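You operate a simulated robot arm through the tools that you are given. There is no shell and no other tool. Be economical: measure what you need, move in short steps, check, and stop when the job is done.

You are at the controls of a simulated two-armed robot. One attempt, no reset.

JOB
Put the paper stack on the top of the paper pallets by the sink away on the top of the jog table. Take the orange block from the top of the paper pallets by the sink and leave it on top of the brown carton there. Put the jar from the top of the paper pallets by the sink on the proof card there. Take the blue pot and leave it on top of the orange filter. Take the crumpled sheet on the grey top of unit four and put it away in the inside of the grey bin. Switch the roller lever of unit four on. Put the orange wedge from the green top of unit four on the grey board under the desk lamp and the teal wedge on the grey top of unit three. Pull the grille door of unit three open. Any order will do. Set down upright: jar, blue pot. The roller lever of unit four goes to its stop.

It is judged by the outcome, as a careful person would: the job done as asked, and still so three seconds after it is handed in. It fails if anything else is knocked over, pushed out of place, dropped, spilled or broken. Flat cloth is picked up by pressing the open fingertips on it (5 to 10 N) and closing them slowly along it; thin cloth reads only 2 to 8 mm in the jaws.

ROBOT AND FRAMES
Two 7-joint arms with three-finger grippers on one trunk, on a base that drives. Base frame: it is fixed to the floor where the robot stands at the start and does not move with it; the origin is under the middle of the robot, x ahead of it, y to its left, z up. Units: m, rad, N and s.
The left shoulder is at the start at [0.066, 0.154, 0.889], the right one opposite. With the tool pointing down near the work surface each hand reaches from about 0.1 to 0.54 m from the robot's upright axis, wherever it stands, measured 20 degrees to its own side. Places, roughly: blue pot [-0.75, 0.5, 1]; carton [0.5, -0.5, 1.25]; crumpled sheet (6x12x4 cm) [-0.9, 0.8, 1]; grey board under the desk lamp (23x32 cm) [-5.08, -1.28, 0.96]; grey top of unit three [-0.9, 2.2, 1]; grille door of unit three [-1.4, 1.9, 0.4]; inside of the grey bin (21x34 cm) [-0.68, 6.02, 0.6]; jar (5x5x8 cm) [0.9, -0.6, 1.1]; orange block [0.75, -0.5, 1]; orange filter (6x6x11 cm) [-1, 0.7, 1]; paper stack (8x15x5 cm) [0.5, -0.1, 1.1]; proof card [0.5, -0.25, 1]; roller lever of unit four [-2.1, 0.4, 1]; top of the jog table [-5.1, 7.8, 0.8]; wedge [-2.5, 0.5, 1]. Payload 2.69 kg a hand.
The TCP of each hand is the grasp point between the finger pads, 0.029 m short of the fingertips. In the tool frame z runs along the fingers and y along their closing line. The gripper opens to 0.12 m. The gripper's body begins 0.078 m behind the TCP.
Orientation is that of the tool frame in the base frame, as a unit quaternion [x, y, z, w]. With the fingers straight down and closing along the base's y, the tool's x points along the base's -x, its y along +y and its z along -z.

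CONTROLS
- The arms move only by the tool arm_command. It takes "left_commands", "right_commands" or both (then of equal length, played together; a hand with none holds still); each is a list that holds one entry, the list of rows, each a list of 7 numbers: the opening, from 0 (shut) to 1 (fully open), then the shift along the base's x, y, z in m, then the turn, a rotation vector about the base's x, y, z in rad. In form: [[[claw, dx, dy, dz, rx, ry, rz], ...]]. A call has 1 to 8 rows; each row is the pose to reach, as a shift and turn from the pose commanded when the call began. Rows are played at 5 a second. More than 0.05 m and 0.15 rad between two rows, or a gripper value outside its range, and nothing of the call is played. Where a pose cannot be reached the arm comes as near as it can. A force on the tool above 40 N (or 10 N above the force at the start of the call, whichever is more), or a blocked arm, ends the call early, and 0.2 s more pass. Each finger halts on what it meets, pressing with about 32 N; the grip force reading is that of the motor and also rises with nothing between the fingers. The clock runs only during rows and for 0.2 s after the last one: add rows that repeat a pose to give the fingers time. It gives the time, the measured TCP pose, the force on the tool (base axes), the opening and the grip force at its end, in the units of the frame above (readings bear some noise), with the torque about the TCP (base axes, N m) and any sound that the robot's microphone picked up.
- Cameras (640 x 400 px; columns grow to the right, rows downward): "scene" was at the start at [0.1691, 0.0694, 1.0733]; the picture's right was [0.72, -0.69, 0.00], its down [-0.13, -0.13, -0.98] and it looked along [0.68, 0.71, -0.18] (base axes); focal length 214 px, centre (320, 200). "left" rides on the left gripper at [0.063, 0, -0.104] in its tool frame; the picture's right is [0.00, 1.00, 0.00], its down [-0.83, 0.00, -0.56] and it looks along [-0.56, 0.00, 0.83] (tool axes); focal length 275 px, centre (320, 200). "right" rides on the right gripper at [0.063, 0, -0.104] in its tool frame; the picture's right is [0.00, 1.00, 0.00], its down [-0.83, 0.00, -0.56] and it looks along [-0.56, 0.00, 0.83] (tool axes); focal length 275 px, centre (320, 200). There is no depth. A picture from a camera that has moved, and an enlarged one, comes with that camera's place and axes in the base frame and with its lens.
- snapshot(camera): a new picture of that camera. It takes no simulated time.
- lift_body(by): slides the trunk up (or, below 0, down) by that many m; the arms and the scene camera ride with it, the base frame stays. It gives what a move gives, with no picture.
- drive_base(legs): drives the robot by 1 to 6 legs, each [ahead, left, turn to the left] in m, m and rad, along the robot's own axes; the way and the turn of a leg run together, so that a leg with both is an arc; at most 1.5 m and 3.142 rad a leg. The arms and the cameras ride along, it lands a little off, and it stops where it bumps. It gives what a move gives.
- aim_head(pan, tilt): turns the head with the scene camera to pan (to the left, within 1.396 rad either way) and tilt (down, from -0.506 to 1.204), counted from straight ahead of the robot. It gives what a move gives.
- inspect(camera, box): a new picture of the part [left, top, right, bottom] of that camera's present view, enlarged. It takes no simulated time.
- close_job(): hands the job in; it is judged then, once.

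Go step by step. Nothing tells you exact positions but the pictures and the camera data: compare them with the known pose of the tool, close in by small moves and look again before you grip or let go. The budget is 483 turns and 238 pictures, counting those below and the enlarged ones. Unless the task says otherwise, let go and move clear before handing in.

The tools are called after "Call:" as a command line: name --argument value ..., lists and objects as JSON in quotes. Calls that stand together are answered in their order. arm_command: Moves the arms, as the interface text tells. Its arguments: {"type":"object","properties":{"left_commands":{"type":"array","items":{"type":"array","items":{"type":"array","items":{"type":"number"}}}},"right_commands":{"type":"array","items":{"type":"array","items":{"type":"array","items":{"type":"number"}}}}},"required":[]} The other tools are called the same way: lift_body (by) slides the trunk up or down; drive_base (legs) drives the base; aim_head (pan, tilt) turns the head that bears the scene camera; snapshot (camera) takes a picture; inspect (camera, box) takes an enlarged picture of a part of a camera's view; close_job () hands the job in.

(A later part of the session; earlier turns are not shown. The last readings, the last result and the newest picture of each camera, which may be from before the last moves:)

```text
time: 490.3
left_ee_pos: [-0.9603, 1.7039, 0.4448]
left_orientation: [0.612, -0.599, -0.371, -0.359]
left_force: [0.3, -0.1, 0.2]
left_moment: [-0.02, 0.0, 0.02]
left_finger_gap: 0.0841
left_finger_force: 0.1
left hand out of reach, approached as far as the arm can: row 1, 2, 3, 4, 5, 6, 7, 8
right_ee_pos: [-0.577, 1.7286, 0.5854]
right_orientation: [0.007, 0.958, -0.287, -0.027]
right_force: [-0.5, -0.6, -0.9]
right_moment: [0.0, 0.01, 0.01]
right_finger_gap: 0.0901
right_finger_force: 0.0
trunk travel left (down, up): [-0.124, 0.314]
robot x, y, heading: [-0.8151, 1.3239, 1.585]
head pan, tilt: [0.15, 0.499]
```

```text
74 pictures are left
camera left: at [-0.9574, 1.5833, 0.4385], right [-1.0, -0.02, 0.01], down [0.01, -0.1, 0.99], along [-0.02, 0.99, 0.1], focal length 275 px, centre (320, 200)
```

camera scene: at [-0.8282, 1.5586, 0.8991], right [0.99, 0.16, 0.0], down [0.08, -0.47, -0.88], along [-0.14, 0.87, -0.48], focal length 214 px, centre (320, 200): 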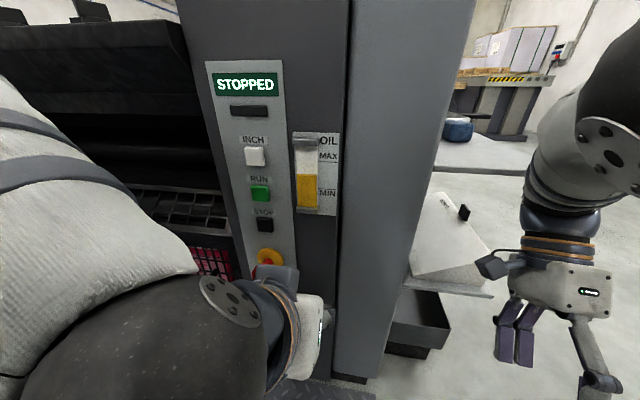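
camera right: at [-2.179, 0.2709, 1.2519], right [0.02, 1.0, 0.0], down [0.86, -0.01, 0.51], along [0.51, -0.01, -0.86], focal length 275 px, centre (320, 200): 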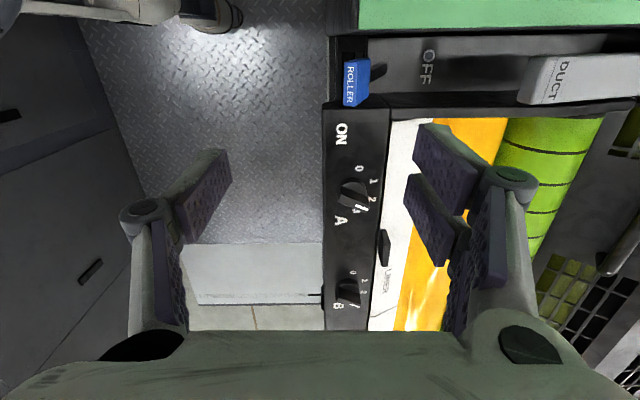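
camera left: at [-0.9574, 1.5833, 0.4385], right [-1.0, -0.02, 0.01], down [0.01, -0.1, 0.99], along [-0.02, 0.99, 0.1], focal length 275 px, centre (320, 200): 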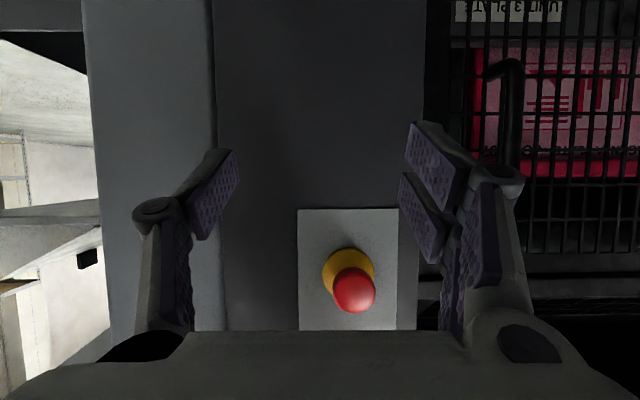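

Handle bar centre ≈(-1.153,1.86,0.385). Slide left and slightly forward, below the e-stop.

Call:
arm_command --left_commands '[[[0.7, -0.02, 0.01, -0.03, 0, 0, 0], [0.7, -0.05, 0.02, -0.05, 0, 0, 0], [0.7, -0.09, 0.03, -0.055, 0, 0, 0], [0.7, -0.13, 0.04, -0.055, 0, 0, 0], [0.7, -0.17, 0.05, -0.055, 0.0, 0, 0], [0.7, -0.193, 0.06, -0.055, 0.0, 0, 0], [0.7, -0.193, 0.06, -0.055, 0.0, 0, 0]]]'

Call:
snapshot --camera "left"

```text
time: 491.9
left_ee_pos: [-0.9454, 1.7405, 0.4387]
left_orientation: [0.608, -0.599, -0.366, -0.371]
left_force: [0.8, -0.3, 0.1]
left_moment: [-0.02, 0.02, 0.0]
left_finger_gap: 0.084
left_finger_force: 0.1
left hand out of reach, approached as far as the arm can: row 1, 2, 3, 4, 5, 6, 7
right_ee_pos: [-0.5777, 1.7287, 0.5848]
right_orientation: [0.006, 0.958, -0.287, -0.027]
right_force: [-0.4, 0.1, 0.2]
right_moment: [-0.01, -0.01, 0.0]
right_finger_gap: 0.0901
right_finger_force: 0.2
trunk travel left (down, up): [-0.124, 0.314]
robot x, y, heading: [-0.8112, 1.3213, 1.585]
head pan, tilt: [0.15, 0.499]
```

```text
73 pictures are left
camera left: at [-0.9449, 1.6201, 0.4303], right [-1.0, -0.01, -0.01], down [-0.01, -0.11, 0.99], along [-0.01, 0.99, 0.11], focal length 275 px, centre (320, 200)
```

left: 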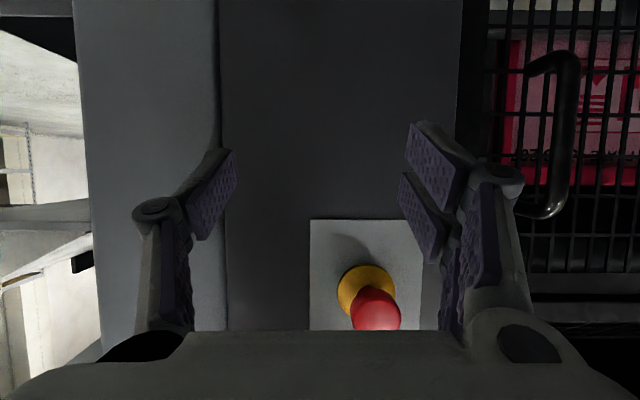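

The arm can't swing further left, so I'll strafe the base left 0.205 instead.

Call:
drive_base --legs '[[0, 0.205, 0]]'

Call:
snapshot --camera "left"

```text
time: 494.1
left_ee_pos: [-1.1402, 1.7383, 0.4375]
left_orientation: [0.61, -0.598, -0.366, -0.37]
left_force: [-0.1, 0.5, 0.0]
left_moment: [-0.01, 0.02, 0.0]
left_finger_gap: 0.084
left_finger_force: 0.0
right_ee_pos: [-0.7732, 1.7262, 0.5867]
right_orientation: [0.006, 0.958, -0.287, -0.026]
right_force: [0.3, -0.2, 0.4]
right_moment: [0.0, 0.02, 0.01]
right_finger_gap: 0.0897
right_finger_force: 0.2
trunk travel left (down, up): [-0.124, 0.314]
robot x, y, heading: [-1.006, 1.3195, 1.587]
head pan, tilt: [0.15, 0.499]
```

```text
72 pictures are left
camera left: at [-1.1393, 1.6172, 0.4303], right [-1.0, -0.01, -0.01], down [-0.01, -0.11, 0.99], along [-0.01, 0.99, 0.11], focal length 275 px, centre (320, 200)
```

left: 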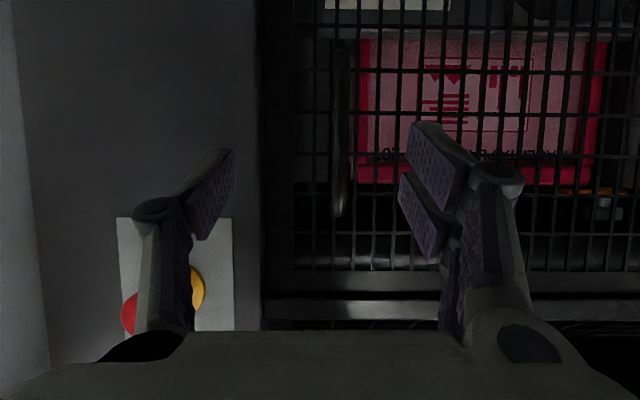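

Call:
arm_command --left_commands '[[[0.7, -0.01, 0.02, -0.01, 0, 0, 0], [0.7, -0.017, 0.04, -0.02, 0, 0, 0], [0.7, -0.017, 0.065, -0.03, 0, 0, 0], [0.7, -0.017, 0.09, -0.03, 0, 0, 0], [0.7, -0.017, 0.11, -0.03, 0.0, 0, 0], [0.7, -0.017, 0.11, -0.03, 0.0, 0, 0]]]'

Call:
snapshot --camera "left"

```text
time: 495.5
left_ee_pos: [-1.1391, 1.8477, 0.4121]
left_orientation: [0.612, -0.596, -0.371, -0.364]
left_force: [-0.4, -0.2, -0.1]
left_moment: [0.02, 0.01, -0.01]
left_finger_gap: 0.0837
left_finger_force: 0.0
left hand out of reach, approached as far as the arm can: row 1, 2, 3, 4, 5, 6
right_ee_pos: [-0.7729, 1.7266, 0.585]
right_orientation: [0.006, 0.957, -0.287, -0.027]
right_force: [0.0, 0.0, 0.9]
right_moment: [-0.03, 0.04, 0.0]
right_finger_gap: 0.09
right_finger_force: 0.1
trunk travel left (down, up): [-0.124, 0.314]
robot x, y, heading: [-1.0108, 1.3185, 1.586]
head pan, tilt: [0.15, 0.499]
```

```text
71 pictures are left
camera left: at [-1.1357, 1.7272, 0.4046], right [-1.0, -0.02, 0.0], down [0.0, -0.11, 0.99], along [-0.02, 0.99, 0.11], focal length 275 px, centre (320, 200)
```

left: 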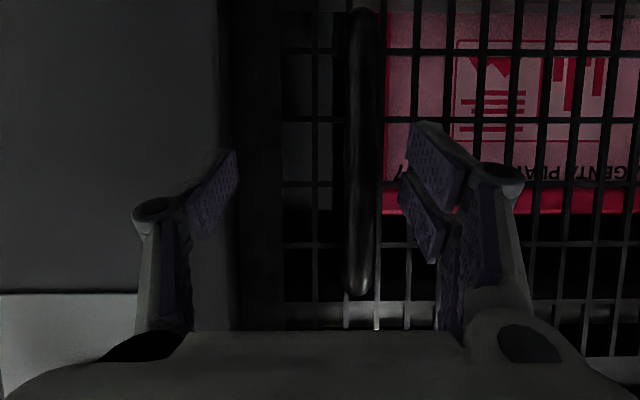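

The bar is between the fingers but off-centre by ~2 cm; nudge base left and close.

Call:
drive_base --legs '[[0, 0.018, 0]]'

Call:
arm_command --left_commands '[[[0.5, 0, 0.0, 0, 0, 0, 0], [0.3, 0, 0.0, 0, 0, 0, 0], [0.1, 0, 0, 0, 0, 0, 0], [0.0, 0, 0, 0, 0, 0, 0], [0.0, 0, 0, 0, 0.0, 0, 0]]]'

Call:
snapshot --camera "left"

```text
time: 496.3
left_ee_pos: [-1.1561, 1.8469, 0.4115]
left_orientation: [0.612, -0.597, -0.37, -0.364]
left_force: [0.4, 0.2, -0.1]
left_moment: [0.0, 0.02, 0.01]
left_finger_gap: 0.0838
left_finger_force: 0.1
right_ee_pos: [-0.7902, 1.7267, 0.586]
right_orientation: [0.006, 0.958, -0.287, -0.026]
right_force: [0.1, -0.1, -0.6]
right_moment: [-0.03, -0.01, 0.0]
right_finger_gap: 0.0896
right_finger_force: 0.0
trunk travel left (down, up): [-0.124, 0.314]
robot x, y, heading: [-1.0247, 1.3172, 1.584]
head pan, tilt: [0.15, 0.499]
```

```text
time: 497.5
left_ee_pos: [-1.1591, 1.847, 0.4117]
left_orientation: [0.612, -0.596, -0.371, -0.363]
left_force: [-14.6, 0.7, -0.3]
left_moment: [-0.07, 0.54, 0.25]
left_finger_gap: 0.0157
left_finger_force: 41.8
right_ee_pos: [-0.7918, 1.7275, 0.5864]
right_orientation: [0.005, 0.957, -0.288, -0.026]
right_force: [0.0, 1.0, -0.3]
right_moment: [-0.01, -0.04, 0.0]
right_finger_gap: 0.0899
right_finger_force: 0.1
trunk travel left (down, up): [-0.124, 0.314]
robot x, y, heading: [-1.0275, 1.3166, 1.587]
head pan, tilt: [0.15, 0.499]
```

```text
70 pictures are left
camera left: at [-1.1558, 1.7267, 0.4045], right [-1.0, -0.02, 0.0], down [0.0, -0.11, 0.99], along [-0.02, 0.99, 0.11], focal length 275 px, centre (320, 200)
```

left: 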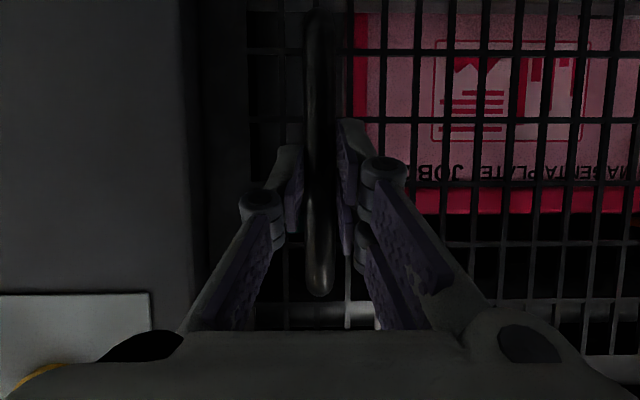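

Handle gripped. Pull along the arc.

Call:
arm_command --left_commands '[[[0.0, -0.002, -0.022, 0, 0, 0, -0.05], [0.0, -0.007, -0.045, 0, 0, 0, -0.1], [0.0, -0.013, -0.067, 0, 0, 0, -0.15], [0.0, -0.019, -0.089, 0, 0, 0, -0.2], [0.0, -0.027, -0.11, 0, 0.0, 0, -0.25]]]'

Call:
snapshot --camera "left"

```text
time: 497.9
left_ee_pos: [-1.159, 1.8401, 0.4147]
left_orientation: [0.608, -0.598, -0.377, -0.362]
left_force: [-1.1, 14.2, -18.4]
left_moment: [-0.21, -0.24, 0.1]
left_finger_gap: 0.0156
left_finger_force: 41.3
left hand out of reach, approached as far as the arm can: row 1
right_ee_pos: [-0.7917, 1.7288, 0.5844]
right_orientation: [0.004, 0.957, -0.287, -0.026]
right_force: [0.3, 0.4, 0.1]
right_moment: [-0.07, -0.02, 0.02]
right_finger_gap: 0.0899
right_finger_force: 0.0
trunk travel left (down, up): [-0.124, 0.314]
robot x, y, heading: [-1.0253, 1.3228, 1.584]
head pan, tilt: [0.15, 0.499]
stopped in row 1 (left hand): the force on the tool passed its limit at 80 N (the readings are from after the stop); the commanded pose is now the measured one
```

```text
69 pictures are left
camera left: at [-1.1563, 1.7192, 0.4057], right [-1.0, -0.02, 0.02], down [0.02, -0.12, 0.99], along [-0.02, 0.99, 0.12], focal length 275 px, centre (320, 200)
```

left: 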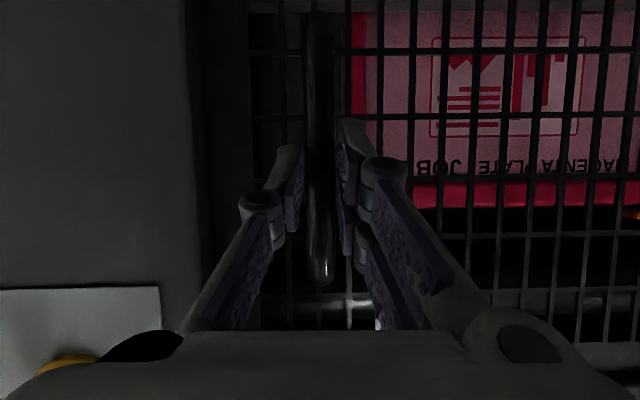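

Call:
drive_base --legs '[[-0.05, 0.002, 0]]'

Call:
snapshot --camera "left"

```text
time: 498.8
left_ee_pos: [-1.1583, 1.7903, 0.4144]
left_orientation: [0.605, -0.598, -0.378, -0.365]
left_force: [-0.3, -0.2, 1.3]
left_moment: [-0.03, 0.02, -0.01]
left_finger_gap: 0.0
left_finger_force: 28.4
right_ee_pos: [-0.7937, 1.6781, 0.5863]
right_orientation: [0.005, 0.958, -0.287, -0.026]
right_force: [0.1, 0.5, -0.6]
right_moment: [-0.01, -0.03, 0.02]
right_finger_gap: 0.0899
right_finger_force: 0.2
trunk travel left (down, up): [-0.124, 0.314]
robot x, y, heading: [-1.0277, 1.2663, 1.591]
head pan, tilt: [0.15, 0.499]
```

```text
68 pictures are left
camera left: at [-1.1569, 1.6696, 0.4072], right [-1.0, -0.02, 0.01], down [0.02, -0.12, 0.99], along [-0.02, 0.99, 0.12], focal length 275 px, centre (320, 200)
```

left: 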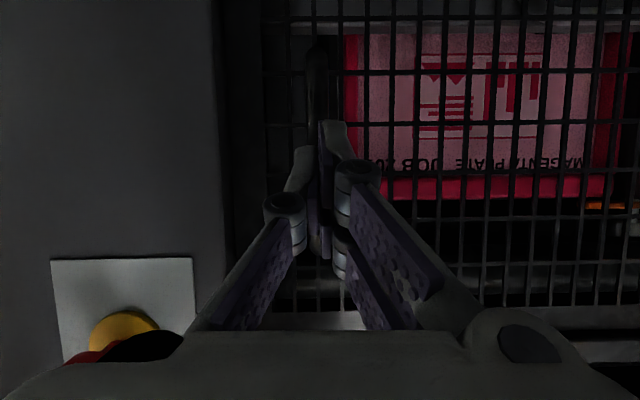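

Friction alone slipped off; the bar has ~2.5 cm clearance behind it, so I'll hook it with a finger from the right side (hand pointing −x). First move right and reorient the left hand.

Call:
drive_base --legs '[[0, -0.27, 0]]'

Call:
arm_command --left_commands '[[[0.3, 0, -0.01, -0.01, 0.12, 0, 0], [0.6, 0, -0.02, -0.02, 0.24, 0, 0], [0.6, 0, -0.03, -0.02, 0.36, 0, 0], [0.6, 0, -0.03, -0.02, 0.45, 0, 0], [0.6, 0, -0.03, -0.02, 0.45, 0, 0]]]'

```text
time: 501.4
left_ee_pos: [-0.8961, 1.7957, 0.4156]
left_orientation: [0.606, -0.597, -0.378, -0.364]
left_force: [-0.4, -0.8, -0.2]
left_moment: [0.0, 0.01, -0.02]
left_finger_gap: 0.0002
left_finger_force: 28.7
right_ee_pos: [-0.5299, 1.6839, 0.5861]
right_orientation: [0.003, 0.958, -0.286, -0.026]
right_force: [-0.1, -0.1, 0.2]
right_moment: [-0.01, 0.01, 0.02]
right_finger_gap: 0.0902
right_finger_force: 0.1
trunk travel left (down, up): [-0.124, 0.314]
robot x, y, heading: [-0.7616, 1.2709, 1.589]
head pan, tilt: [0.15, 0.499]
```

```text
time: 502.6
left_ee_pos: [-0.8685, 1.7657, 0.4013]
left_orientation: [0.511, -0.498, -0.508, -0.483]
left_force: [-0.7, 0.7, 0.1]
left_moment: [-0.02, 0.06, -0.03]
left_finger_gap: 0.0721
left_finger_force: 0.0
left hand out of reach, approached as far as the arm can: row 2, 3, 4, 5
right_ee_pos: [-0.5304, 1.6835, 0.5861]
right_orientation: [0.003, 0.958, -0.287, -0.026]
right_force: [0.3, 0.3, 0.3]
right_moment: [-0.02, -0.04, 0.0]
right_finger_gap: 0.0904
right_finger_force: 0.2
trunk travel left (down, up): [-0.124, 0.314]
robot x, y, heading: [-0.7577, 1.2727, 1.589]
head pan, tilt: [0.15, 0.499]
```

Call:
arm_command --left_commands '[[[0.6, -0.01, 0, 0, 0, 0, 0.15], [0.6, -0.02, 0, 0, 0, 0, 0.3], [0.6, -0.03, 0, 0, 0, 0, 0.45], [0.6, -0.04, 0, 0, 0, 0, 0.6], [0.6, -0.05, 0, 0, 0, 0, 0.75], [0.6, -0.06, 0, 0, 0, 0, 0.9], [0.6, -0.07, 0, 0, 0, 0, 1.05], [0.6, -0.08, 0, 0, 0, 0, 1.2]]]'

Call:
snapshot --camera "left"

Call:
snapshot --camera "scene"

```text
time: 504.4
left_ee_pos: [-0.9499, 1.7647, 0.4001]
left_orientation: [0.703, -0.121, -0.691, -0.119]
left_force: [0.2, -0.7, 0.6]
left_moment: [0.05, 0.03, -0.02]
left_finger_gap: 0.0719
left_finger_force: 0.0
right_ee_pos: [-0.5307, 1.6832, 0.586]
right_orientation: [0.003, 0.958, -0.287, -0.026]
right_force: [0.3, 0.3, 0.3]
right_moment: [0.03, 0.01, 0.03]
right_finger_gap: 0.09
right_finger_force: 0.1
trunk travel left (down, up): [-0.124, 0.314]
robot x, y, heading: [-0.7623, 1.2718, 1.588]
head pan, tilt: [0.15, 0.499]
```

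```text
67 pictures are left
camera left: at [-0.8509, 1.7287, 0.3402], right [-0.34, -0.94, 0.0], down [0.51, -0.18, 0.84], along [-0.79, 0.29, 0.54], focal length 275 px, centre (320, 200)
```

left: 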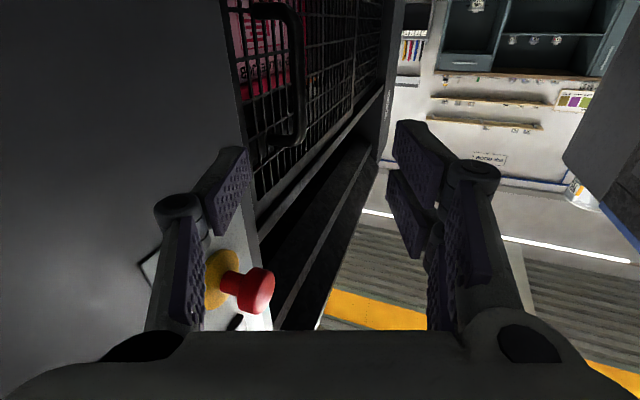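

```text
66 pictures are left
camera scene: at [-0.7788, 1.5124, 0.899], right [0.99, 0.17, 0.0], down [0.08, -0.47, -0.88], along [-0.15, 0.87, -0.48], focal length 214 px, centre (320, 200)
```

scene: 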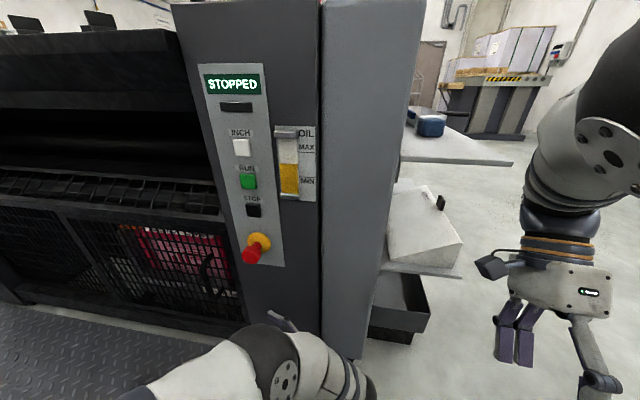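

Good orientation; the D-handle stands ~4–5 cm off the mesh. Advance along the finger direction so the rear finger slides behind the bar.

Call:
arm_command --left_commands '[[[0.6, -0.035, 0.014, 0, 0, 0, 0], [0.6, -0.07, 0.028, 0, 0, 0, 0], [0.6, -0.105, 0.042, 0, 0, 0, 0], [0.6, -0.14, 0.056, 0, 0, 0, 0], [0.6, -0.14, 0.056, 0, 0, 0, 0]]]'

Call:
snapshot --camera "left"

```text
time: 505.6
left_ee_pos: [-1.0885, 1.8224, 0.4]
left_orientation: [0.703, -0.122, -0.691, -0.12]
left_force: [-0.5, 0.3, 0.8]
left_moment: [-0.03, 0.03, 0.01]
left_finger_gap: 0.0721
left_finger_force: 0.0
right_ee_pos: [-0.5303, 1.6845, 0.5858]
right_orientation: [0.003, 0.958, -0.287, -0.025]
right_force: [-0.6, 0.2, 0.0]
right_moment: [-0.03, -0.01, -0.01]
right_finger_gap: 0.0897
right_finger_force: 0.0
trunk travel left (down, up): [-0.124, 0.314]
robot x, y, heading: [-0.7612, 1.2781, 1.591]
head pan, tilt: [0.15, 0.499]
```

```text
65 pictures are left
camera left: at [-0.9906, 1.7872, 0.3399], right [-0.34, -0.94, 0.0], down [0.51, -0.18, 0.84], along [-0.79, 0.29, 0.54], focal length 275 px, centre (320, 200)
```

left: 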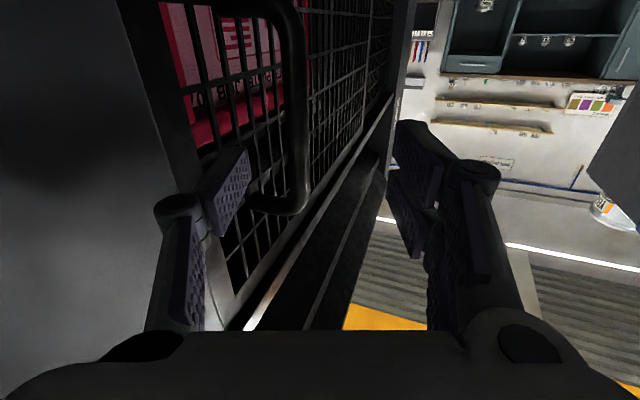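

The rear finger is lined up to enter the D-handle. Advance the remaining 7 cm.

Call:
arm_command --left_commands '[[[0.6, -0.025, 0.009, 0, 0, 0, 0], [0.6, -0.05, 0.018, 0, 0, 0, 0], [0.6, -0.07, 0.025, 0, 0, 0, 0], [0.6, -0.07, 0.025, 0, 0, 0, 0]]]'

Call:
snapshot --camera "left"

```text
time: 506.6
left_ee_pos: [-1.16, 1.8444, 0.3992]
left_orientation: [0.703, -0.123, -0.69, -0.121]
left_force: [-0.5, 0.0, 0.9]
left_moment: [0.02, 0.0, 0.01]
left_finger_gap: 0.0719
left_finger_force: 0.0
right_ee_pos: [-0.53, 1.6844, 0.5861]
right_orientation: [0.003, 0.957, -0.287, -0.026]
right_force: [-0.1, 0.9, -0.2]
right_moment: [0.0, -0.01, 0.0]
right_finger_gap: 0.09
right_finger_force: 0.0
trunk travel left (down, up): [-0.124, 0.314]
robot x, y, heading: [-0.762, 1.2726, 1.587]
head pan, tilt: [0.15, 0.499]
```

```text
64 pictures are left
camera left: at [-1.0606, 1.8089, 0.3392], right [-0.34, -0.94, 0.0], down [0.51, -0.18, 0.84], along [-0.79, 0.29, 0.54], focal length 275 px, centre (320, 200)
```

left: 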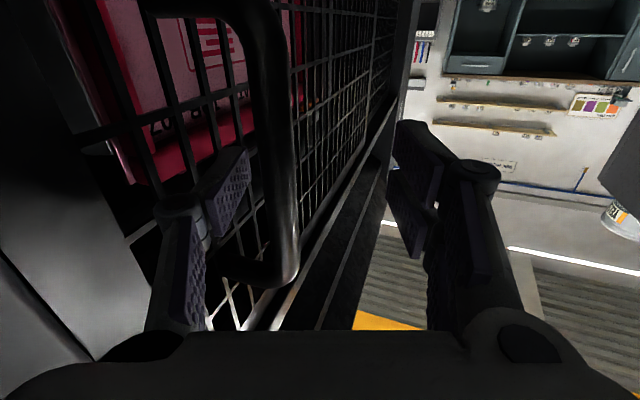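

The bar is now between the fingers with the rear finger behind it. Close and pull.

Call:
arm_command --left_commands '[[[0.4, 0, 0.0, 0, 0, 0, 0], [0.2, 0, 0, 0, 0, 0, 0], [0.1, 0, 0, 0, 0, 0, 0], [0.05, 0, 0, 0, 0, 0, 0], [0.05, 0, -0.012, 0, 0, 0, 0], [0.05, -0.001, -0.024, 0, 0, 0, 0], [0.05, -0.005, -0.04, 0, 0, 0, 0], [0.05, -0.01, -0.06, 0, 0, 0, 0]]]'

Call:
snapshot --camera "scene"

```text
time: 507.4
left_ee_pos: [-1.1527, 1.8553, 0.4014]
left_orientation: [0.702, -0.13, -0.688, -0.131]
left_force: [2.6, 24.1, -4.1]
left_moment: [-0.34, -0.24, -0.13]
left_finger_gap: 0.0282
left_finger_force: 12.0
right_ee_pos: [-0.5284, 1.6844, 0.5852]
right_orientation: [0.005, 0.958, -0.287, -0.026]
right_force: [0.9, 0.3, -0.5]
right_moment: [-0.03, -0.02, 0.01]
right_finger_gap: 0.0901
right_finger_force: 0.0
trunk travel left (down, up): [-0.124, 0.314]
robot x, y, heading: [-0.765, 1.2731, 1.591]
head pan, tilt: [0.15, 0.499]
stopped in row 3 (left hand): the force on the tool passed its limit at 42 N (the readings are from after the stop); the commanded pose is now the measured one
```

```text
63 pictures are left
camera scene: at [-0.778, 1.5145, 0.8986], right [0.99, 0.17, 0.0], down [0.08, -0.47, -0.88], along [-0.14, 0.87, -0.48], focal length 214 px, centre (320, 200)
```

scene: 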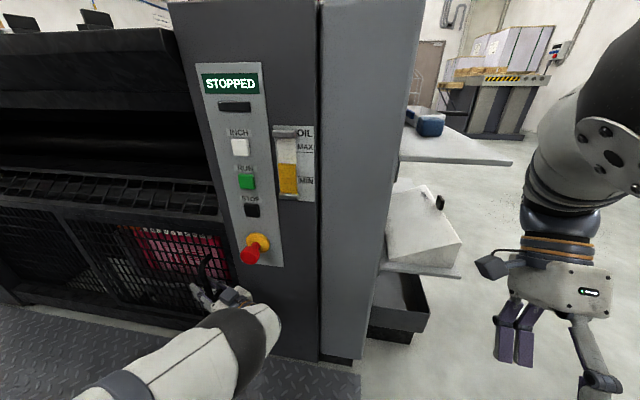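

Call:
arm_command --left_commands '[[[0.45, 0, -0.005, 0, 0, 0, 0], [0.45, 0, -0.012, 0, 0, 0, 0], [0.45, 0, -0.02, 0, 0, 0, 0], [0.45, 0, -0.03, 0, 0, 0, 0], [0.45, -0.002, -0.04, 0, 0, 0, 0], [0.45, -0.004, -0.05, 0, 0, 0, 0]]]'

Call:
snapshot --camera "left"

```text
time: 508.3
left_ee_pos: [-1.1503, 1.834, 0.4044]
left_orientation: [0.702, -0.131, -0.687, -0.136]
left_force: [3.7, 17.8, -5.1]
left_moment: [-0.39, -0.18, -0.27]
left_finger_gap: 0.0657
left_finger_force: 9.0
right_ee_pos: [-0.5278, 1.6843, 0.5859]
right_orientation: [0.006, 0.957, -0.288, -0.026]
right_force: [-0.2, 0.6, 0.3]
right_moment: [0.03, -0.01, -0.02]
right_finger_gap: 0.0897
right_finger_force: 0.0
trunk travel left (down, up): [-0.124, 0.314]
robot x, y, heading: [-0.7639, 1.2752, 1.588]
head pan, tilt: [0.15, 0.499]
stopped in row 4 (left hand): the force on the tool passed its limit at 44 N (the readings are from after the stop); the commanded pose is now the measured one
```

```text
62 pictures are left
camera left: at [-1.0526, 1.7952, 0.3437], right [-0.37, -0.93, 0.0], down [0.5, -0.21, 0.84], along [-0.78, 0.31, 0.54], focal length 275 px, centre (320, 200)
```

left: 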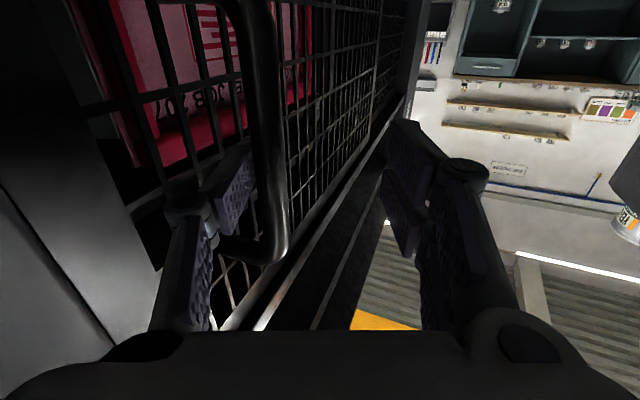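

The fingers yield under the pull, so I'll open the gripper fully (finger against its stop) with the rear finger still behind the bar, then pull.

Call:
arm_command --left_commands '[[[0.6, -0.003, -0.0, 0, 0, 0, 0.0], [0.8, -0.005, -0.01, 0, 0, 0, 0], [1.0, -0.008, -0.02, 0, 0, 0, 0], [1.0, -0.008, -0.023, 0, 0, 0, 0], [1.0, -0.008, -0.023, 0, 0, 0, 0]]]'

Call:
snapshot --camera "left"

```text
time: 509.5
left_ee_pos: [-1.1604, 1.8071, 0.4035]
left_orientation: [0.701, -0.129, -0.689, -0.134]
left_force: [-0.1, 0.3, -0.3]
left_moment: [0.02, -0.02, 0.01]
left_finger_gap: 0.1197
left_finger_force: 0.1
right_ee_pos: [-0.5287, 1.6845, 0.5849]
right_orientation: [0.005, 0.958, -0.287, -0.026]
right_force: [0.9, 0.2, -0.1]
right_moment: [0.01, -0.01, 0.01]
right_finger_gap: 0.0902
right_finger_force: 0.1
trunk travel left (down, up): [-0.124, 0.314]
robot x, y, heading: [-0.7644, 1.2744, 1.589]
head pan, tilt: [0.15, 0.499]
```

```text
61 pictures are left
camera left: at [-1.0625, 1.7685, 0.3437], right [-0.36, -0.93, 0.0], down [0.5, -0.2, 0.84], along [-0.78, 0.3, 0.54], focal length 275 px, centre (320, 200)
```

left: 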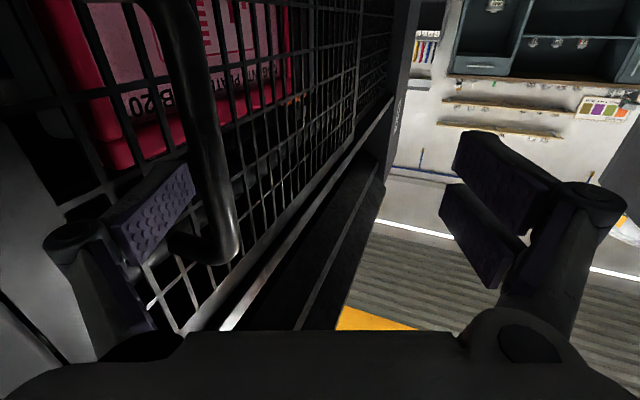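

Call:
arm_command --left_commands '[[[1.0, 0, -0.01, 0, 0, 0, 0], [1.0, 0, -0.02, 0, 0, 0, 0], [1.0, 0, -0.03, 0, 0, 0, 0], [1.0, -0.002, -0.045, 0, 0, 0, 0], [1.0, -0.005, -0.06, 0, 0, 0, 0], [1.0, -0.008, -0.075, 0, 0, 0, 0]]]'

Call:
snapshot --camera "scene"

```text
time: 510.9
left_ee_pos: [-1.1575, 1.7919, 0.3877]
left_orientation: [0.701, -0.128, -0.689, -0.131]
left_force: [-0.4, -1.2, 0.4]
left_moment: [0.03, 0.02, -0.03]
left_finger_gap: 0.1197
left_finger_force: 0.1
left hand out of reach, approached as far as the arm can: row 1, 2, 3, 4, 5, 6
right_ee_pos: [-0.5287, 1.684, 0.586]
right_orientation: [0.005, 0.957, -0.288, -0.027]
right_force: [0.4, 0.6, 0.1]
right_moment: [0.04, 0.02, 0.01]
right_finger_gap: 0.09
right_finger_force: 0.0
trunk travel left (down, up): [-0.124, 0.314]
robot x, y, heading: [-0.7654, 1.2757, 1.582]
head pan, tilt: [0.15, 0.499]
```

```text
60 pictures are left
camera scene: at [-0.7781, 1.5134, 0.899], right [0.99, 0.17, 0.0], down [0.08, -0.47, -0.88], along [-0.14, 0.87, -0.48], focal length 214 px, centre (320, 200)
```

scene: 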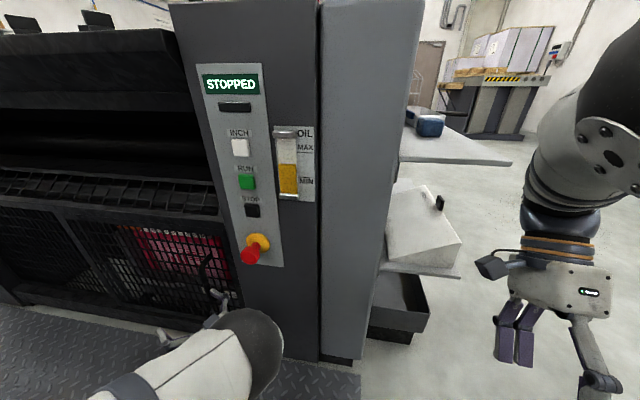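

The arm can't fold back further, so I'll pull with the base: a small left turn combined with a right/back shift moves the hand straight −y.

Call:
drive_base --legs '[[-0.03, -0.07, 0.14]]'

Call:
snapshot --camera "left"

Call:
snapshot --camera "scene"

```text
time: 512.1
left_ee_pos: [-1.1569, 1.709, 0.3868]
left_orientation: [0.708, -0.079, -0.698, -0.082]
left_force: [-0.5, -0.5, -0.2]
left_moment: [-0.04, -0.03, 0.0]
left_finger_gap: 0.1202
left_finger_force: 0.1
right_ee_pos: [-0.5181, 1.69, 0.5854]
right_orientation: [-0.063, 0.955, -0.288, -0.006]
right_force: [0.0, -0.5, -0.5]
right_moment: [0.01, -0.01, -0.04]
right_finger_gap: 0.0901
right_finger_force: 0.0
trunk travel left (down, up): [-0.124, 0.314]
robot x, y, heading: [-0.6918, 1.25, 1.727]
head pan, tilt: [0.15, 0.499]
```

```text
59 pictures are left
camera left: at [-1.054, 1.6846, 0.3267], right [-0.23, -0.97, 0.0], down [0.53, -0.12, 0.84], along [-0.82, 0.19, 0.54], focal length 275 px, centre (320, 200)
```

left: 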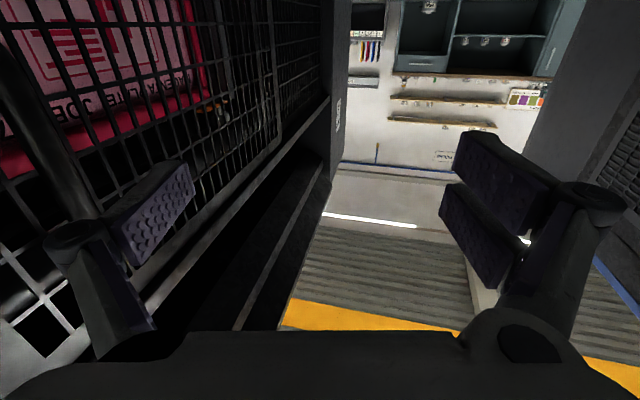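

```text
58 pictures are left
camera scene: at [-0.7405, 1.4854, 0.899], right [0.95, 0.3, 0.0], down [0.15, -0.46, -0.88], along [-0.27, 0.84, -0.48], focal length 214 px, centre (320, 200)
```

scene: 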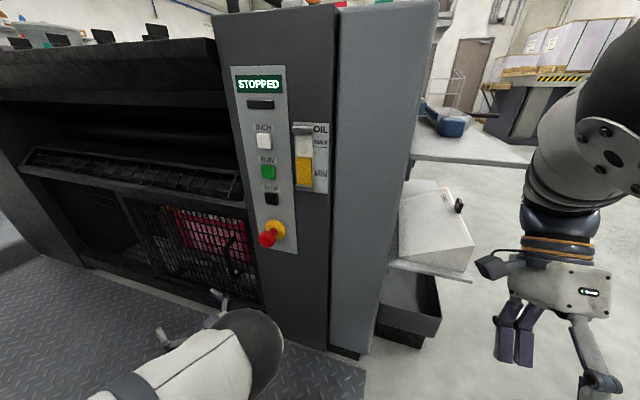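

The hook was too shallow and slipped off. I'll re-insert it deeper: first move right, then forward, then in.

Call:
arm_command --left_commands '[[[1, 0.04, 0.0, 0.005, 0, 0, 0], [1, 0.085, 0.0, 0.01, 0, 0, 0], [1, 0.09, 0.04, 0.01, 0, 0, 0], [1, 0.088, 0.075, 0.01, 0, 0, 0], [1, 0.085, 0.09, 0.01, 0, 0, 0], [1, 0.085, 0.09, 0.01, 0, 0, 0]]]'

Call:
snapshot --camera "left"

```text
time: 513.5
left_ee_pos: [-1.07, 1.7985, 0.3972]
left_orientation: [0.708, -0.079, -0.697, -0.081]
left_force: [0.9, 0.3, -0.4]
left_moment: [0.0, -0.03, 0.0]
left_finger_gap: 0.1203
left_finger_force: 0.1
right_ee_pos: [-0.5188, 1.6909, 0.5867]
right_orientation: [-0.063, 0.956, -0.288, -0.006]
right_force: [0.4, -0.4, -0.2]
right_moment: [-0.02, -0.03, 0.01]
right_finger_gap: 0.09
right_finger_force: 0.0
trunk travel left (down, up): [-0.124, 0.314]
robot x, y, heading: [-0.6926, 1.2547, 1.727]
head pan, tilt: [0.15, 0.499]
```

```text
57 pictures are left
camera left: at [-0.9677, 1.7754, 0.3369], right [-0.23, -0.97, 0.0], down [0.53, -0.12, 0.84], along [-0.82, 0.19, 0.54], focal length 275 px, centre (320, 200)
```

left: 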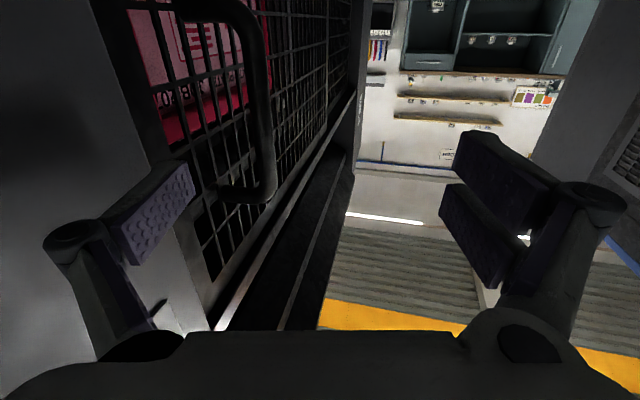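

Geometry checks out (≈1 cm clearance each side). Insert 11.5 cm along the finger direction.

Call:
arm_command --left_commands '[[[1, -0.035, 0.008, 0, 0, 0, 0], [1, -0.07, 0.016, 0, 0, 0, 0], [1, -0.1, 0.023, 0, 0, 0, 0], [1, -0.115, 0.027, 0, 0, 0, 0], [1, -0.115, 0.027, 0, 0, 0, 0]]]'

Call:
snapshot --camera "left"

```text
time: 514.7
left_ee_pos: [-1.1797, 1.8107, 0.4075]
left_orientation: [0.708, -0.078, -0.697, -0.081]
left_force: [-0.5, 0.9, -0.7]
left_moment: [-0.04, -0.02, 0.0]
left_finger_gap: 0.1202
left_finger_force: 0.1
left hand out of reach, approached as far as the arm can: row 2, 3, 4, 5
right_ee_pos: [-0.5171, 1.6892, 0.5862]
right_orientation: [-0.062, 0.955, -0.289, -0.006]
right_force: [0.0, -0.1, -0.5]
right_moment: [0.01, -0.04, 0.02]
right_finger_gap: 0.0899
right_finger_force: 0.1
trunk travel left (down, up): [-0.124, 0.314]
robot x, y, heading: [-0.6944, 1.255, 1.729]
head pan, tilt: [0.15, 0.499]
```

```text
56 pictures are left
camera left: at [-1.0777, 1.7876, 0.3472], right [-0.22, -0.97, 0.0], down [0.53, -0.12, 0.84], along [-0.82, 0.19, 0.54], focal length 275 px, centre (320, 200)
```

left: 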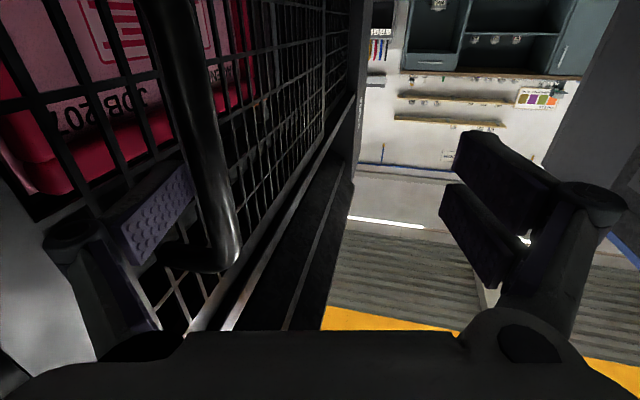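

The rear finger is now ~4 cm past the bar. Pull with the base motion again.

Call:
drive_base --legs '[[-0.022, -0.035, 0.07]]'

Call:
snapshot --camera "left"

```text
time: 515.7
left_ee_pos: [-1.1788, 1.7591, 0.4079]
left_orientation: [0.71, -0.054, -0.7, -0.058]
left_force: [-0.1, -0.1, 0.1]
left_moment: [-0.01, -0.03, 0.0]
left_finger_gap: 0.1202
left_finger_force: 0.1
right_ee_pos: [-0.5104, 1.6871, 0.5857]
right_orientation: [-0.097, 0.953, -0.288, 0.004]
right_force: [0.0, 0.3, 0.3]
right_moment: [0.0, -0.01, -0.01]
right_finger_gap: 0.0901
right_finger_force: 0.0
trunk travel left (down, up): [-0.124, 0.314]
robot x, y, heading: [-0.6531, 1.2333, 1.799]
head pan, tilt: [0.15, 0.499]
```

```text
55 pictures are left
camera left: at [-1.0746, 1.7441, 0.3471], right [-0.16, -0.99, 0.0], down [0.54, -0.09, 0.84], along [-0.83, 0.13, 0.54], focal length 275 px, centre (320, 200)
```

left: 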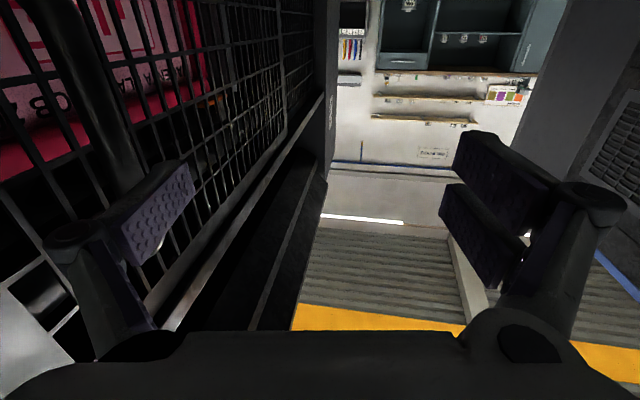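

The finger slid off its tip again: this pulling geometry is poor. Better plan: face west (−x) from the aisle mouth, hook with the right hand pointing forward, and pull by strafing the base. First withdraw the left hand.

Call:
arm_command --left_commands '[[[0.5, 0.04, -0.01, 0, 0, 0, 0], [0.5, 0.08, -0.02, 0, 0, 0, 0], [0.5, 0.12, -0.04, 0, 0, 0, -0.1], [0.5, 0.16, -0.05, 0.02, 0, 0, -0.22], [0.5, 0.19, -0.06, 0.05, 0, 0, -0.34], [0.5, 0.22, -0.06, 0.09, 0, 0, -0.46], [0.5, 0.24, -0.06, 0.13, 0, 0, -0.58], [0.5, 0.25, -0.06, 0.17, 0, 0, -0.7]]]'

Call:
drive_base --legs '[[0.1, -0.45, 0]]'

Call:
aim_head --pan 0.6 --tilt 0.5

Call:
snapshot --camera "scene"

```text
time: 517.5
left_ee_pos: [-0.9296, 1.7015, 0.5747]
left_orientation: [0.649, -0.294, -0.637, -0.295]
left_force: [0.5, -0.1, -0.5]
left_moment: [-0.03, -0.01, -0.02]
left_finger_gap: 0.06
left_finger_force: 0.1
right_ee_pos: [-0.5099, 1.6868, 0.5855]
right_orientation: [-0.097, 0.953, -0.287, 0.005]
right_force: [-0.7, -0.1, 0.7]
right_moment: [-0.02, -0.01, 0.02]
right_finger_gap: 0.0898
right_finger_force: 0.1
trunk travel left (down, up): [-0.124, 0.314]
robot x, y, heading: [-0.6501, 1.2365, 1.796]
head pan, tilt: [0.15, 0.499]
```

```text
time: 521.5
left_ee_pos: [-0.511, 1.9006, 0.5756]
left_orientation: [0.649, -0.294, -0.637, -0.294]
left_force: [-0.6, 0.8, 0.6]
left_moment: [-0.01, -0.04, 0.0]
left_finger_gap: 0.0599
left_finger_force: 0.0
right_ee_pos: [-0.0923, 1.8833, 0.5862]
right_orientation: [-0.095, 0.953, -0.289, 0.004]
right_force: [1.1, 0.5, 0.0]
right_moment: [-0.01, 0.0, -0.02]
right_finger_gap: 0.0901
right_finger_force: 0.0
trunk travel left (down, up): [-0.124, 0.314]
robot x, y, heading: [-0.2332, 1.4341, 1.794]
head pan, tilt: [0.15, 0.499]
```

```text
time: 522.4
left_ee_pos: [-0.5103, 1.9014, 0.5745]
left_orientation: [0.647, -0.296, -0.637, -0.296]
left_force: [0.7, 0.5, 0.5]
left_moment: [0.01, -0.01, -0.01]
left_finger_gap: 0.0598
left_finger_force: 0.2
right_ee_pos: [-0.0918, 1.8825, 0.5866]
right_orientation: [-0.095, 0.953, -0.288, 0.004]
right_force: [-0.3, 0.0, -0.5]
right_moment: [0.0, 0.0, -0.04]
right_finger_gap: 0.0902
right_finger_force: 0.3
trunk travel left (down, up): [-0.124, 0.314]
robot x, y, heading: [-0.2364, 1.4382, 1.8]
head pan, tilt: [0.6, 0.499]
```

```text
54 pictures are left
camera scene: at [-0.3329, 1.6411, 0.899], right [0.68, 0.73, 0.0], down [0.35, -0.33, -0.88], along [-0.64, 0.6, -0.48], focal length 214 px, centre (320, 200)
```

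scene: 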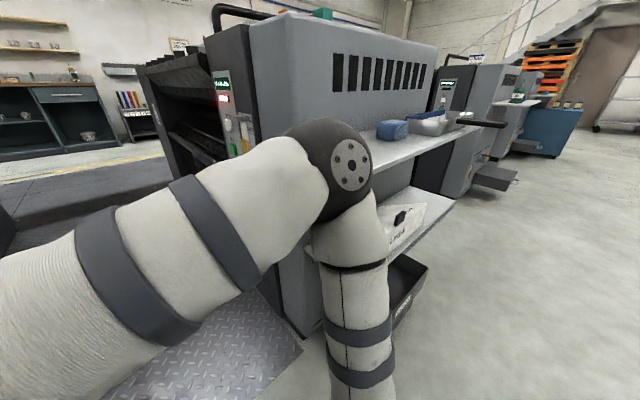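

Call:
inspect --camera "scene" --box '[190, 60, 290, 180]'

```text
3.33 times, centred on (240, 120) of scene
camera zoom: at [-0.3329, 1.6411, 0.899], right [0.68, 0.73, 0.0], down [0.35, -0.33, -0.88], along [-0.64, 0.6, -0.48], focal length 715 px, centre (587, 467)
```

zoom: 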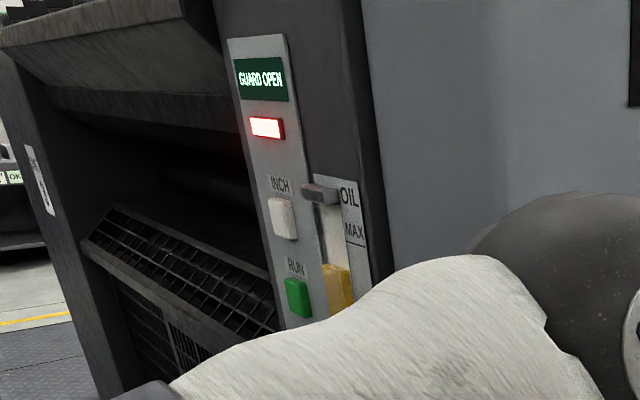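

The display reads "GUARD OPEN": the latch did release. I'll turn to face west and look at the door.

Call:
drive_base --legs '[[0, 0, 1.34]]'

Call:
aim_head --pan -0.35 --tilt 0.5

Call:
snapshot --camera "scene"

```text
time: 524.8
left_ee_pos: [-0.7409, 1.606, 0.5772]
left_orientation: [0.709, -0.048, -0.702, -0.052]
left_force: [0.8, 0.8, 1.1]
left_moment: [0.01, 0.0, 0.04]
left_finger_gap: 0.0601
left_finger_force: 0.1
right_ee_pos: [-0.391, 1.8724, 0.5892]
right_orientation: [-0.383, 0.875, -0.282, 0.095]
right_force: [-0.8, 0.3, 0.1]
right_moment: [-0.03, 0.0, 0.0]
right_finger_gap: 0.0899
right_finger_force: 0.1
trunk travel left (down, up): [-0.124, 0.314]
robot x, y, heading: [-0.2309, 1.4392, 2.516]
head pan, tilt: [0.6, 0.499]
stopped in leg 1: the robot was blocked; the commanded pose is now the measured one
```

```text
time: 526.1
left_ee_pos: [-0.7406, 1.606, 0.5788]
left_orientation: [0.708, -0.048, -0.702, -0.052]
left_force: [1.1, 0.1, -0.4]
left_moment: [0.02, -0.02, 0.0]
left_finger_gap: 0.06
left_finger_force: 0.1
right_ee_pos: [-0.3913, 1.8723, 0.5893]
right_orientation: [-0.385, 0.874, -0.282, 0.094]
right_force: [-0.2, -0.2, -0.3]
right_moment: [0.01, -0.02, -0.02]
right_finger_gap: 0.09
right_finger_force: 0.1
trunk travel left (down, up): [-0.124, 0.314]
robot x, y, heading: [-0.2253, 1.4381, 2.515]
head pan, tilt: [-0.351, 0.499]
```

```text
52 pictures are left
camera scene: at [-0.3921, 1.6007, 0.8998], right [0.83, 0.56, 0.0], down [0.26, -0.4, -0.88], along [-0.49, 0.73, -0.48], focal length 214 px, centre (320, 200)
```

scene: 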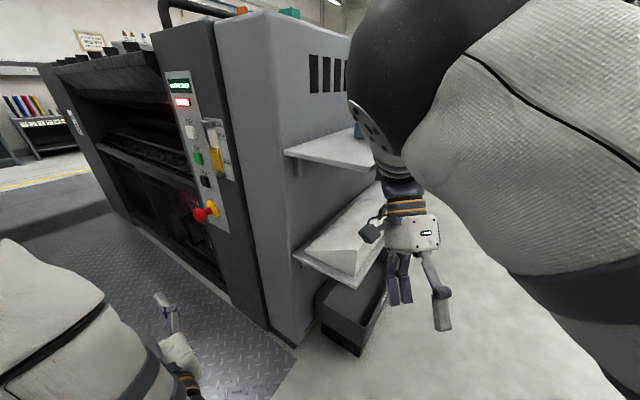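

Blocked mid-turn — possibly my left elbow near unit four's shelf. Check to the left.

Call:
aim_head --pan 1.1 --tilt 0.6

Call:
snapshot --camera "scene"

```text
time: 527.6
left_ee_pos: [-0.7395, 1.605, 0.5782]
left_orientation: [0.709, -0.048, -0.702, -0.052]
left_force: [0.5, -0.1, -0.7]
left_moment: [-0.01, 0.02, 0.01]
left_finger_gap: 0.0596
left_finger_force: 0.0
right_ee_pos: [-0.3921, 1.873, 0.5898]
right_orientation: [-0.385, 0.873, -0.282, 0.095]
right_force: [-0.5, 0.1, 1.3]
right_moment: [-0.02, -0.02, -0.02]
right_finger_gap: 0.0898
right_finger_force: 0.1
trunk travel left (down, up): [-0.124, 0.314]
robot x, y, heading: [-0.2278, 1.4354, 2.517]
head pan, tilt: [1.1, 0.6]
```

```text
51 pictures are left
camera scene: at [-0.4199, 1.485, 0.8909], right [-0.46, 0.89, 0.0], down [0.5, 0.26, -0.83], along [-0.74, -0.38, -0.56], focal length 214 px, centre (320, 200)
```

scene: 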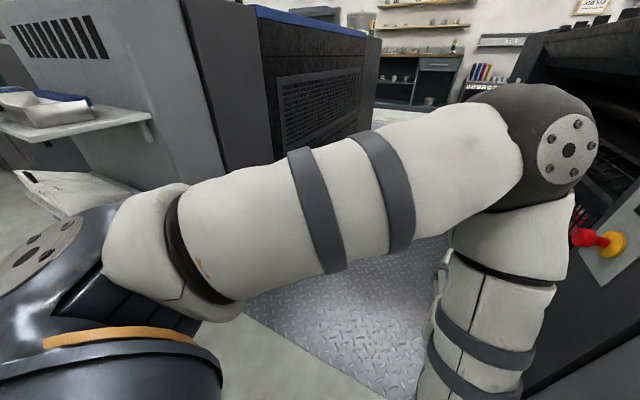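

Call:
drive_base --legs '[[-0.08, 0, 0], [0, 0, 0.3]]'

Call:
snapshot --camera "scene"

```text
time: 529.7
left_ee_pos: [-0.7036, 1.4015, 0.5745]
left_orientation: [0.71, 0.057, -0.7, 0.052]
left_force: [0.5, 0.2, -0.3]
left_moment: [0.01, 0.04, -0.01]
left_finger_gap: 0.0599
left_finger_force: 0.1
right_ee_pos: [-0.449, 1.7567, 0.5875]
right_orientation: [-0.511, 0.806, -0.265, 0.138]
right_force: [0.2, 0.2, -0.5]
right_moment: [0.0, -0.01, 0.0]
right_finger_gap: 0.0901
right_finger_force: 0.0
trunk travel left (down, up): [-0.124, 0.314]
robot x, y, heading: [-0.1645, 1.39, 2.811]
head pan, tilt: [1.1, 0.6]
```

```text
50 pictures are left
camera scene: at [-0.3631, 1.3779, 0.8899], right [-0.7, 0.72, 0.0], down [0.41, 0.39, -0.83], along [-0.59, -0.57, -0.56], focal length 214 px, centre (320, 200)
```

scene: 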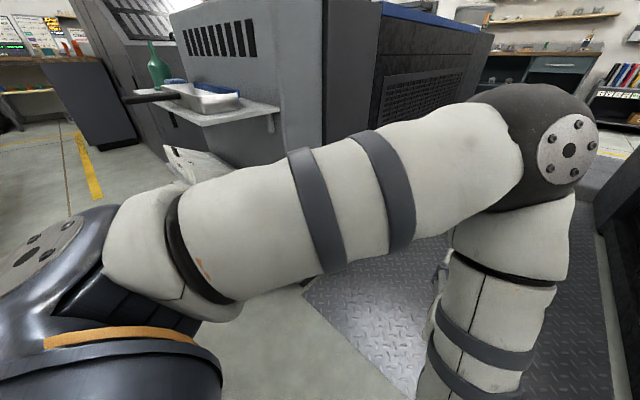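

Freed. Continue the turn and look at the door.

Call:
drive_base --legs '[[0, 0, 0.33]]'

Call:
aim_head --pan -0.25 --tilt 0.5

Call:
snapshot --camera "scene"

```text
time: 531.1
left_ee_pos: [-0.6804, 1.2261, 0.5756]
left_orientation: [0.691, 0.171, -0.683, 0.164]
left_force: [0.8, -0.1, 0.3]
left_moment: [-0.02, 0.02, 0.04]
left_finger_gap: 0.0602
left_finger_force: 0.1
right_ee_pos: [-0.5511, 1.6459, 0.5883]
right_orientation: [-0.634, 0.713, -0.239, 0.179]
right_force: [1.0, 0.9, -0.6]
right_moment: [0.01, -0.01, -0.01]
right_finger_gap: 0.0899
right_finger_force: 0.0
trunk travel left (down, up): [-0.124, 0.314]
robot x, y, heading: [-0.1653, 1.3921, 3.133]
head pan, tilt: [1.1, 0.6]
```

```text
time: 532.6
left_ee_pos: [-0.6797, 1.227, 0.5754]
left_orientation: [0.691, 0.173, -0.682, 0.165]
left_force: [0.3, -1.1, -0.4]
left_moment: [0.0, 0.01, 0.0]
left_finger_gap: 0.0601
left_finger_force: 0.0
right_ee_pos: [-0.5515, 1.6459, 0.5884]
right_orientation: [-0.634, 0.713, -0.239, 0.179]
right_force: [0.5, -0.7, 0.4]
right_moment: [0.0, -0.02, -0.02]
right_finger_gap: 0.0898
right_finger_force: 0.1
trunk travel left (down, up): [-0.124, 0.314]
robot x, y, heading: [-0.1654, 1.388, 3.136]
head pan, tilt: [-0.25, 0.499]
```

```text
49 pictures are left
camera scene: at [-0.3956, 1.4156, 0.899], right [0.25, 0.97, 0.0], down [0.46, -0.12, -0.88], along [-0.85, 0.22, -0.48], focal length 214 px, centre (320, 200)
```

scene: 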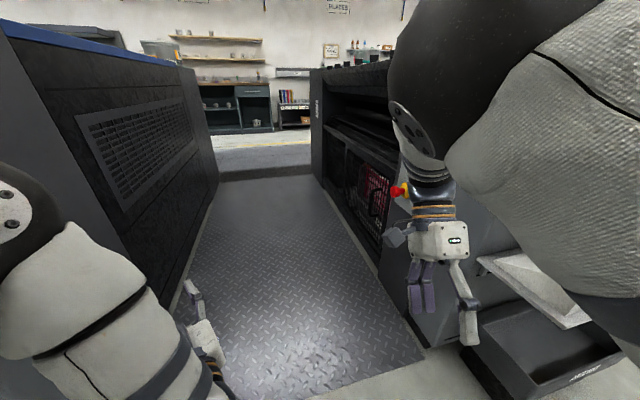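

Call:
inspect --camera "scene" --box '[300, 120, 440, 280]'

```text
2.50 times, centred on (370, 200) of scene
camera zoom: at [-0.3956, 1.4156, 0.899], right [0.25, 0.97, 0.0], down [0.46, -0.12, -0.88], along [-0.85, 0.22, -0.48], focal length 536 px, centre (195, 200)
```

zoom: 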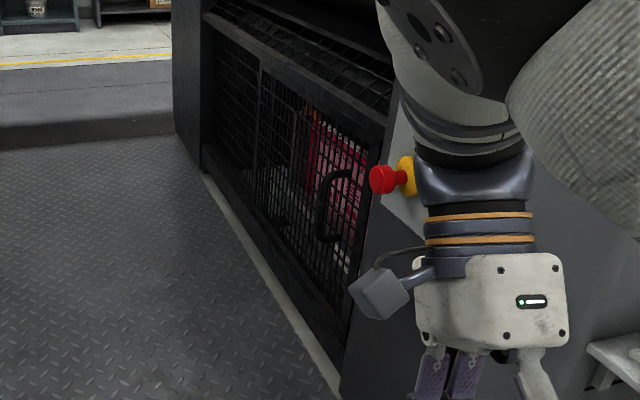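

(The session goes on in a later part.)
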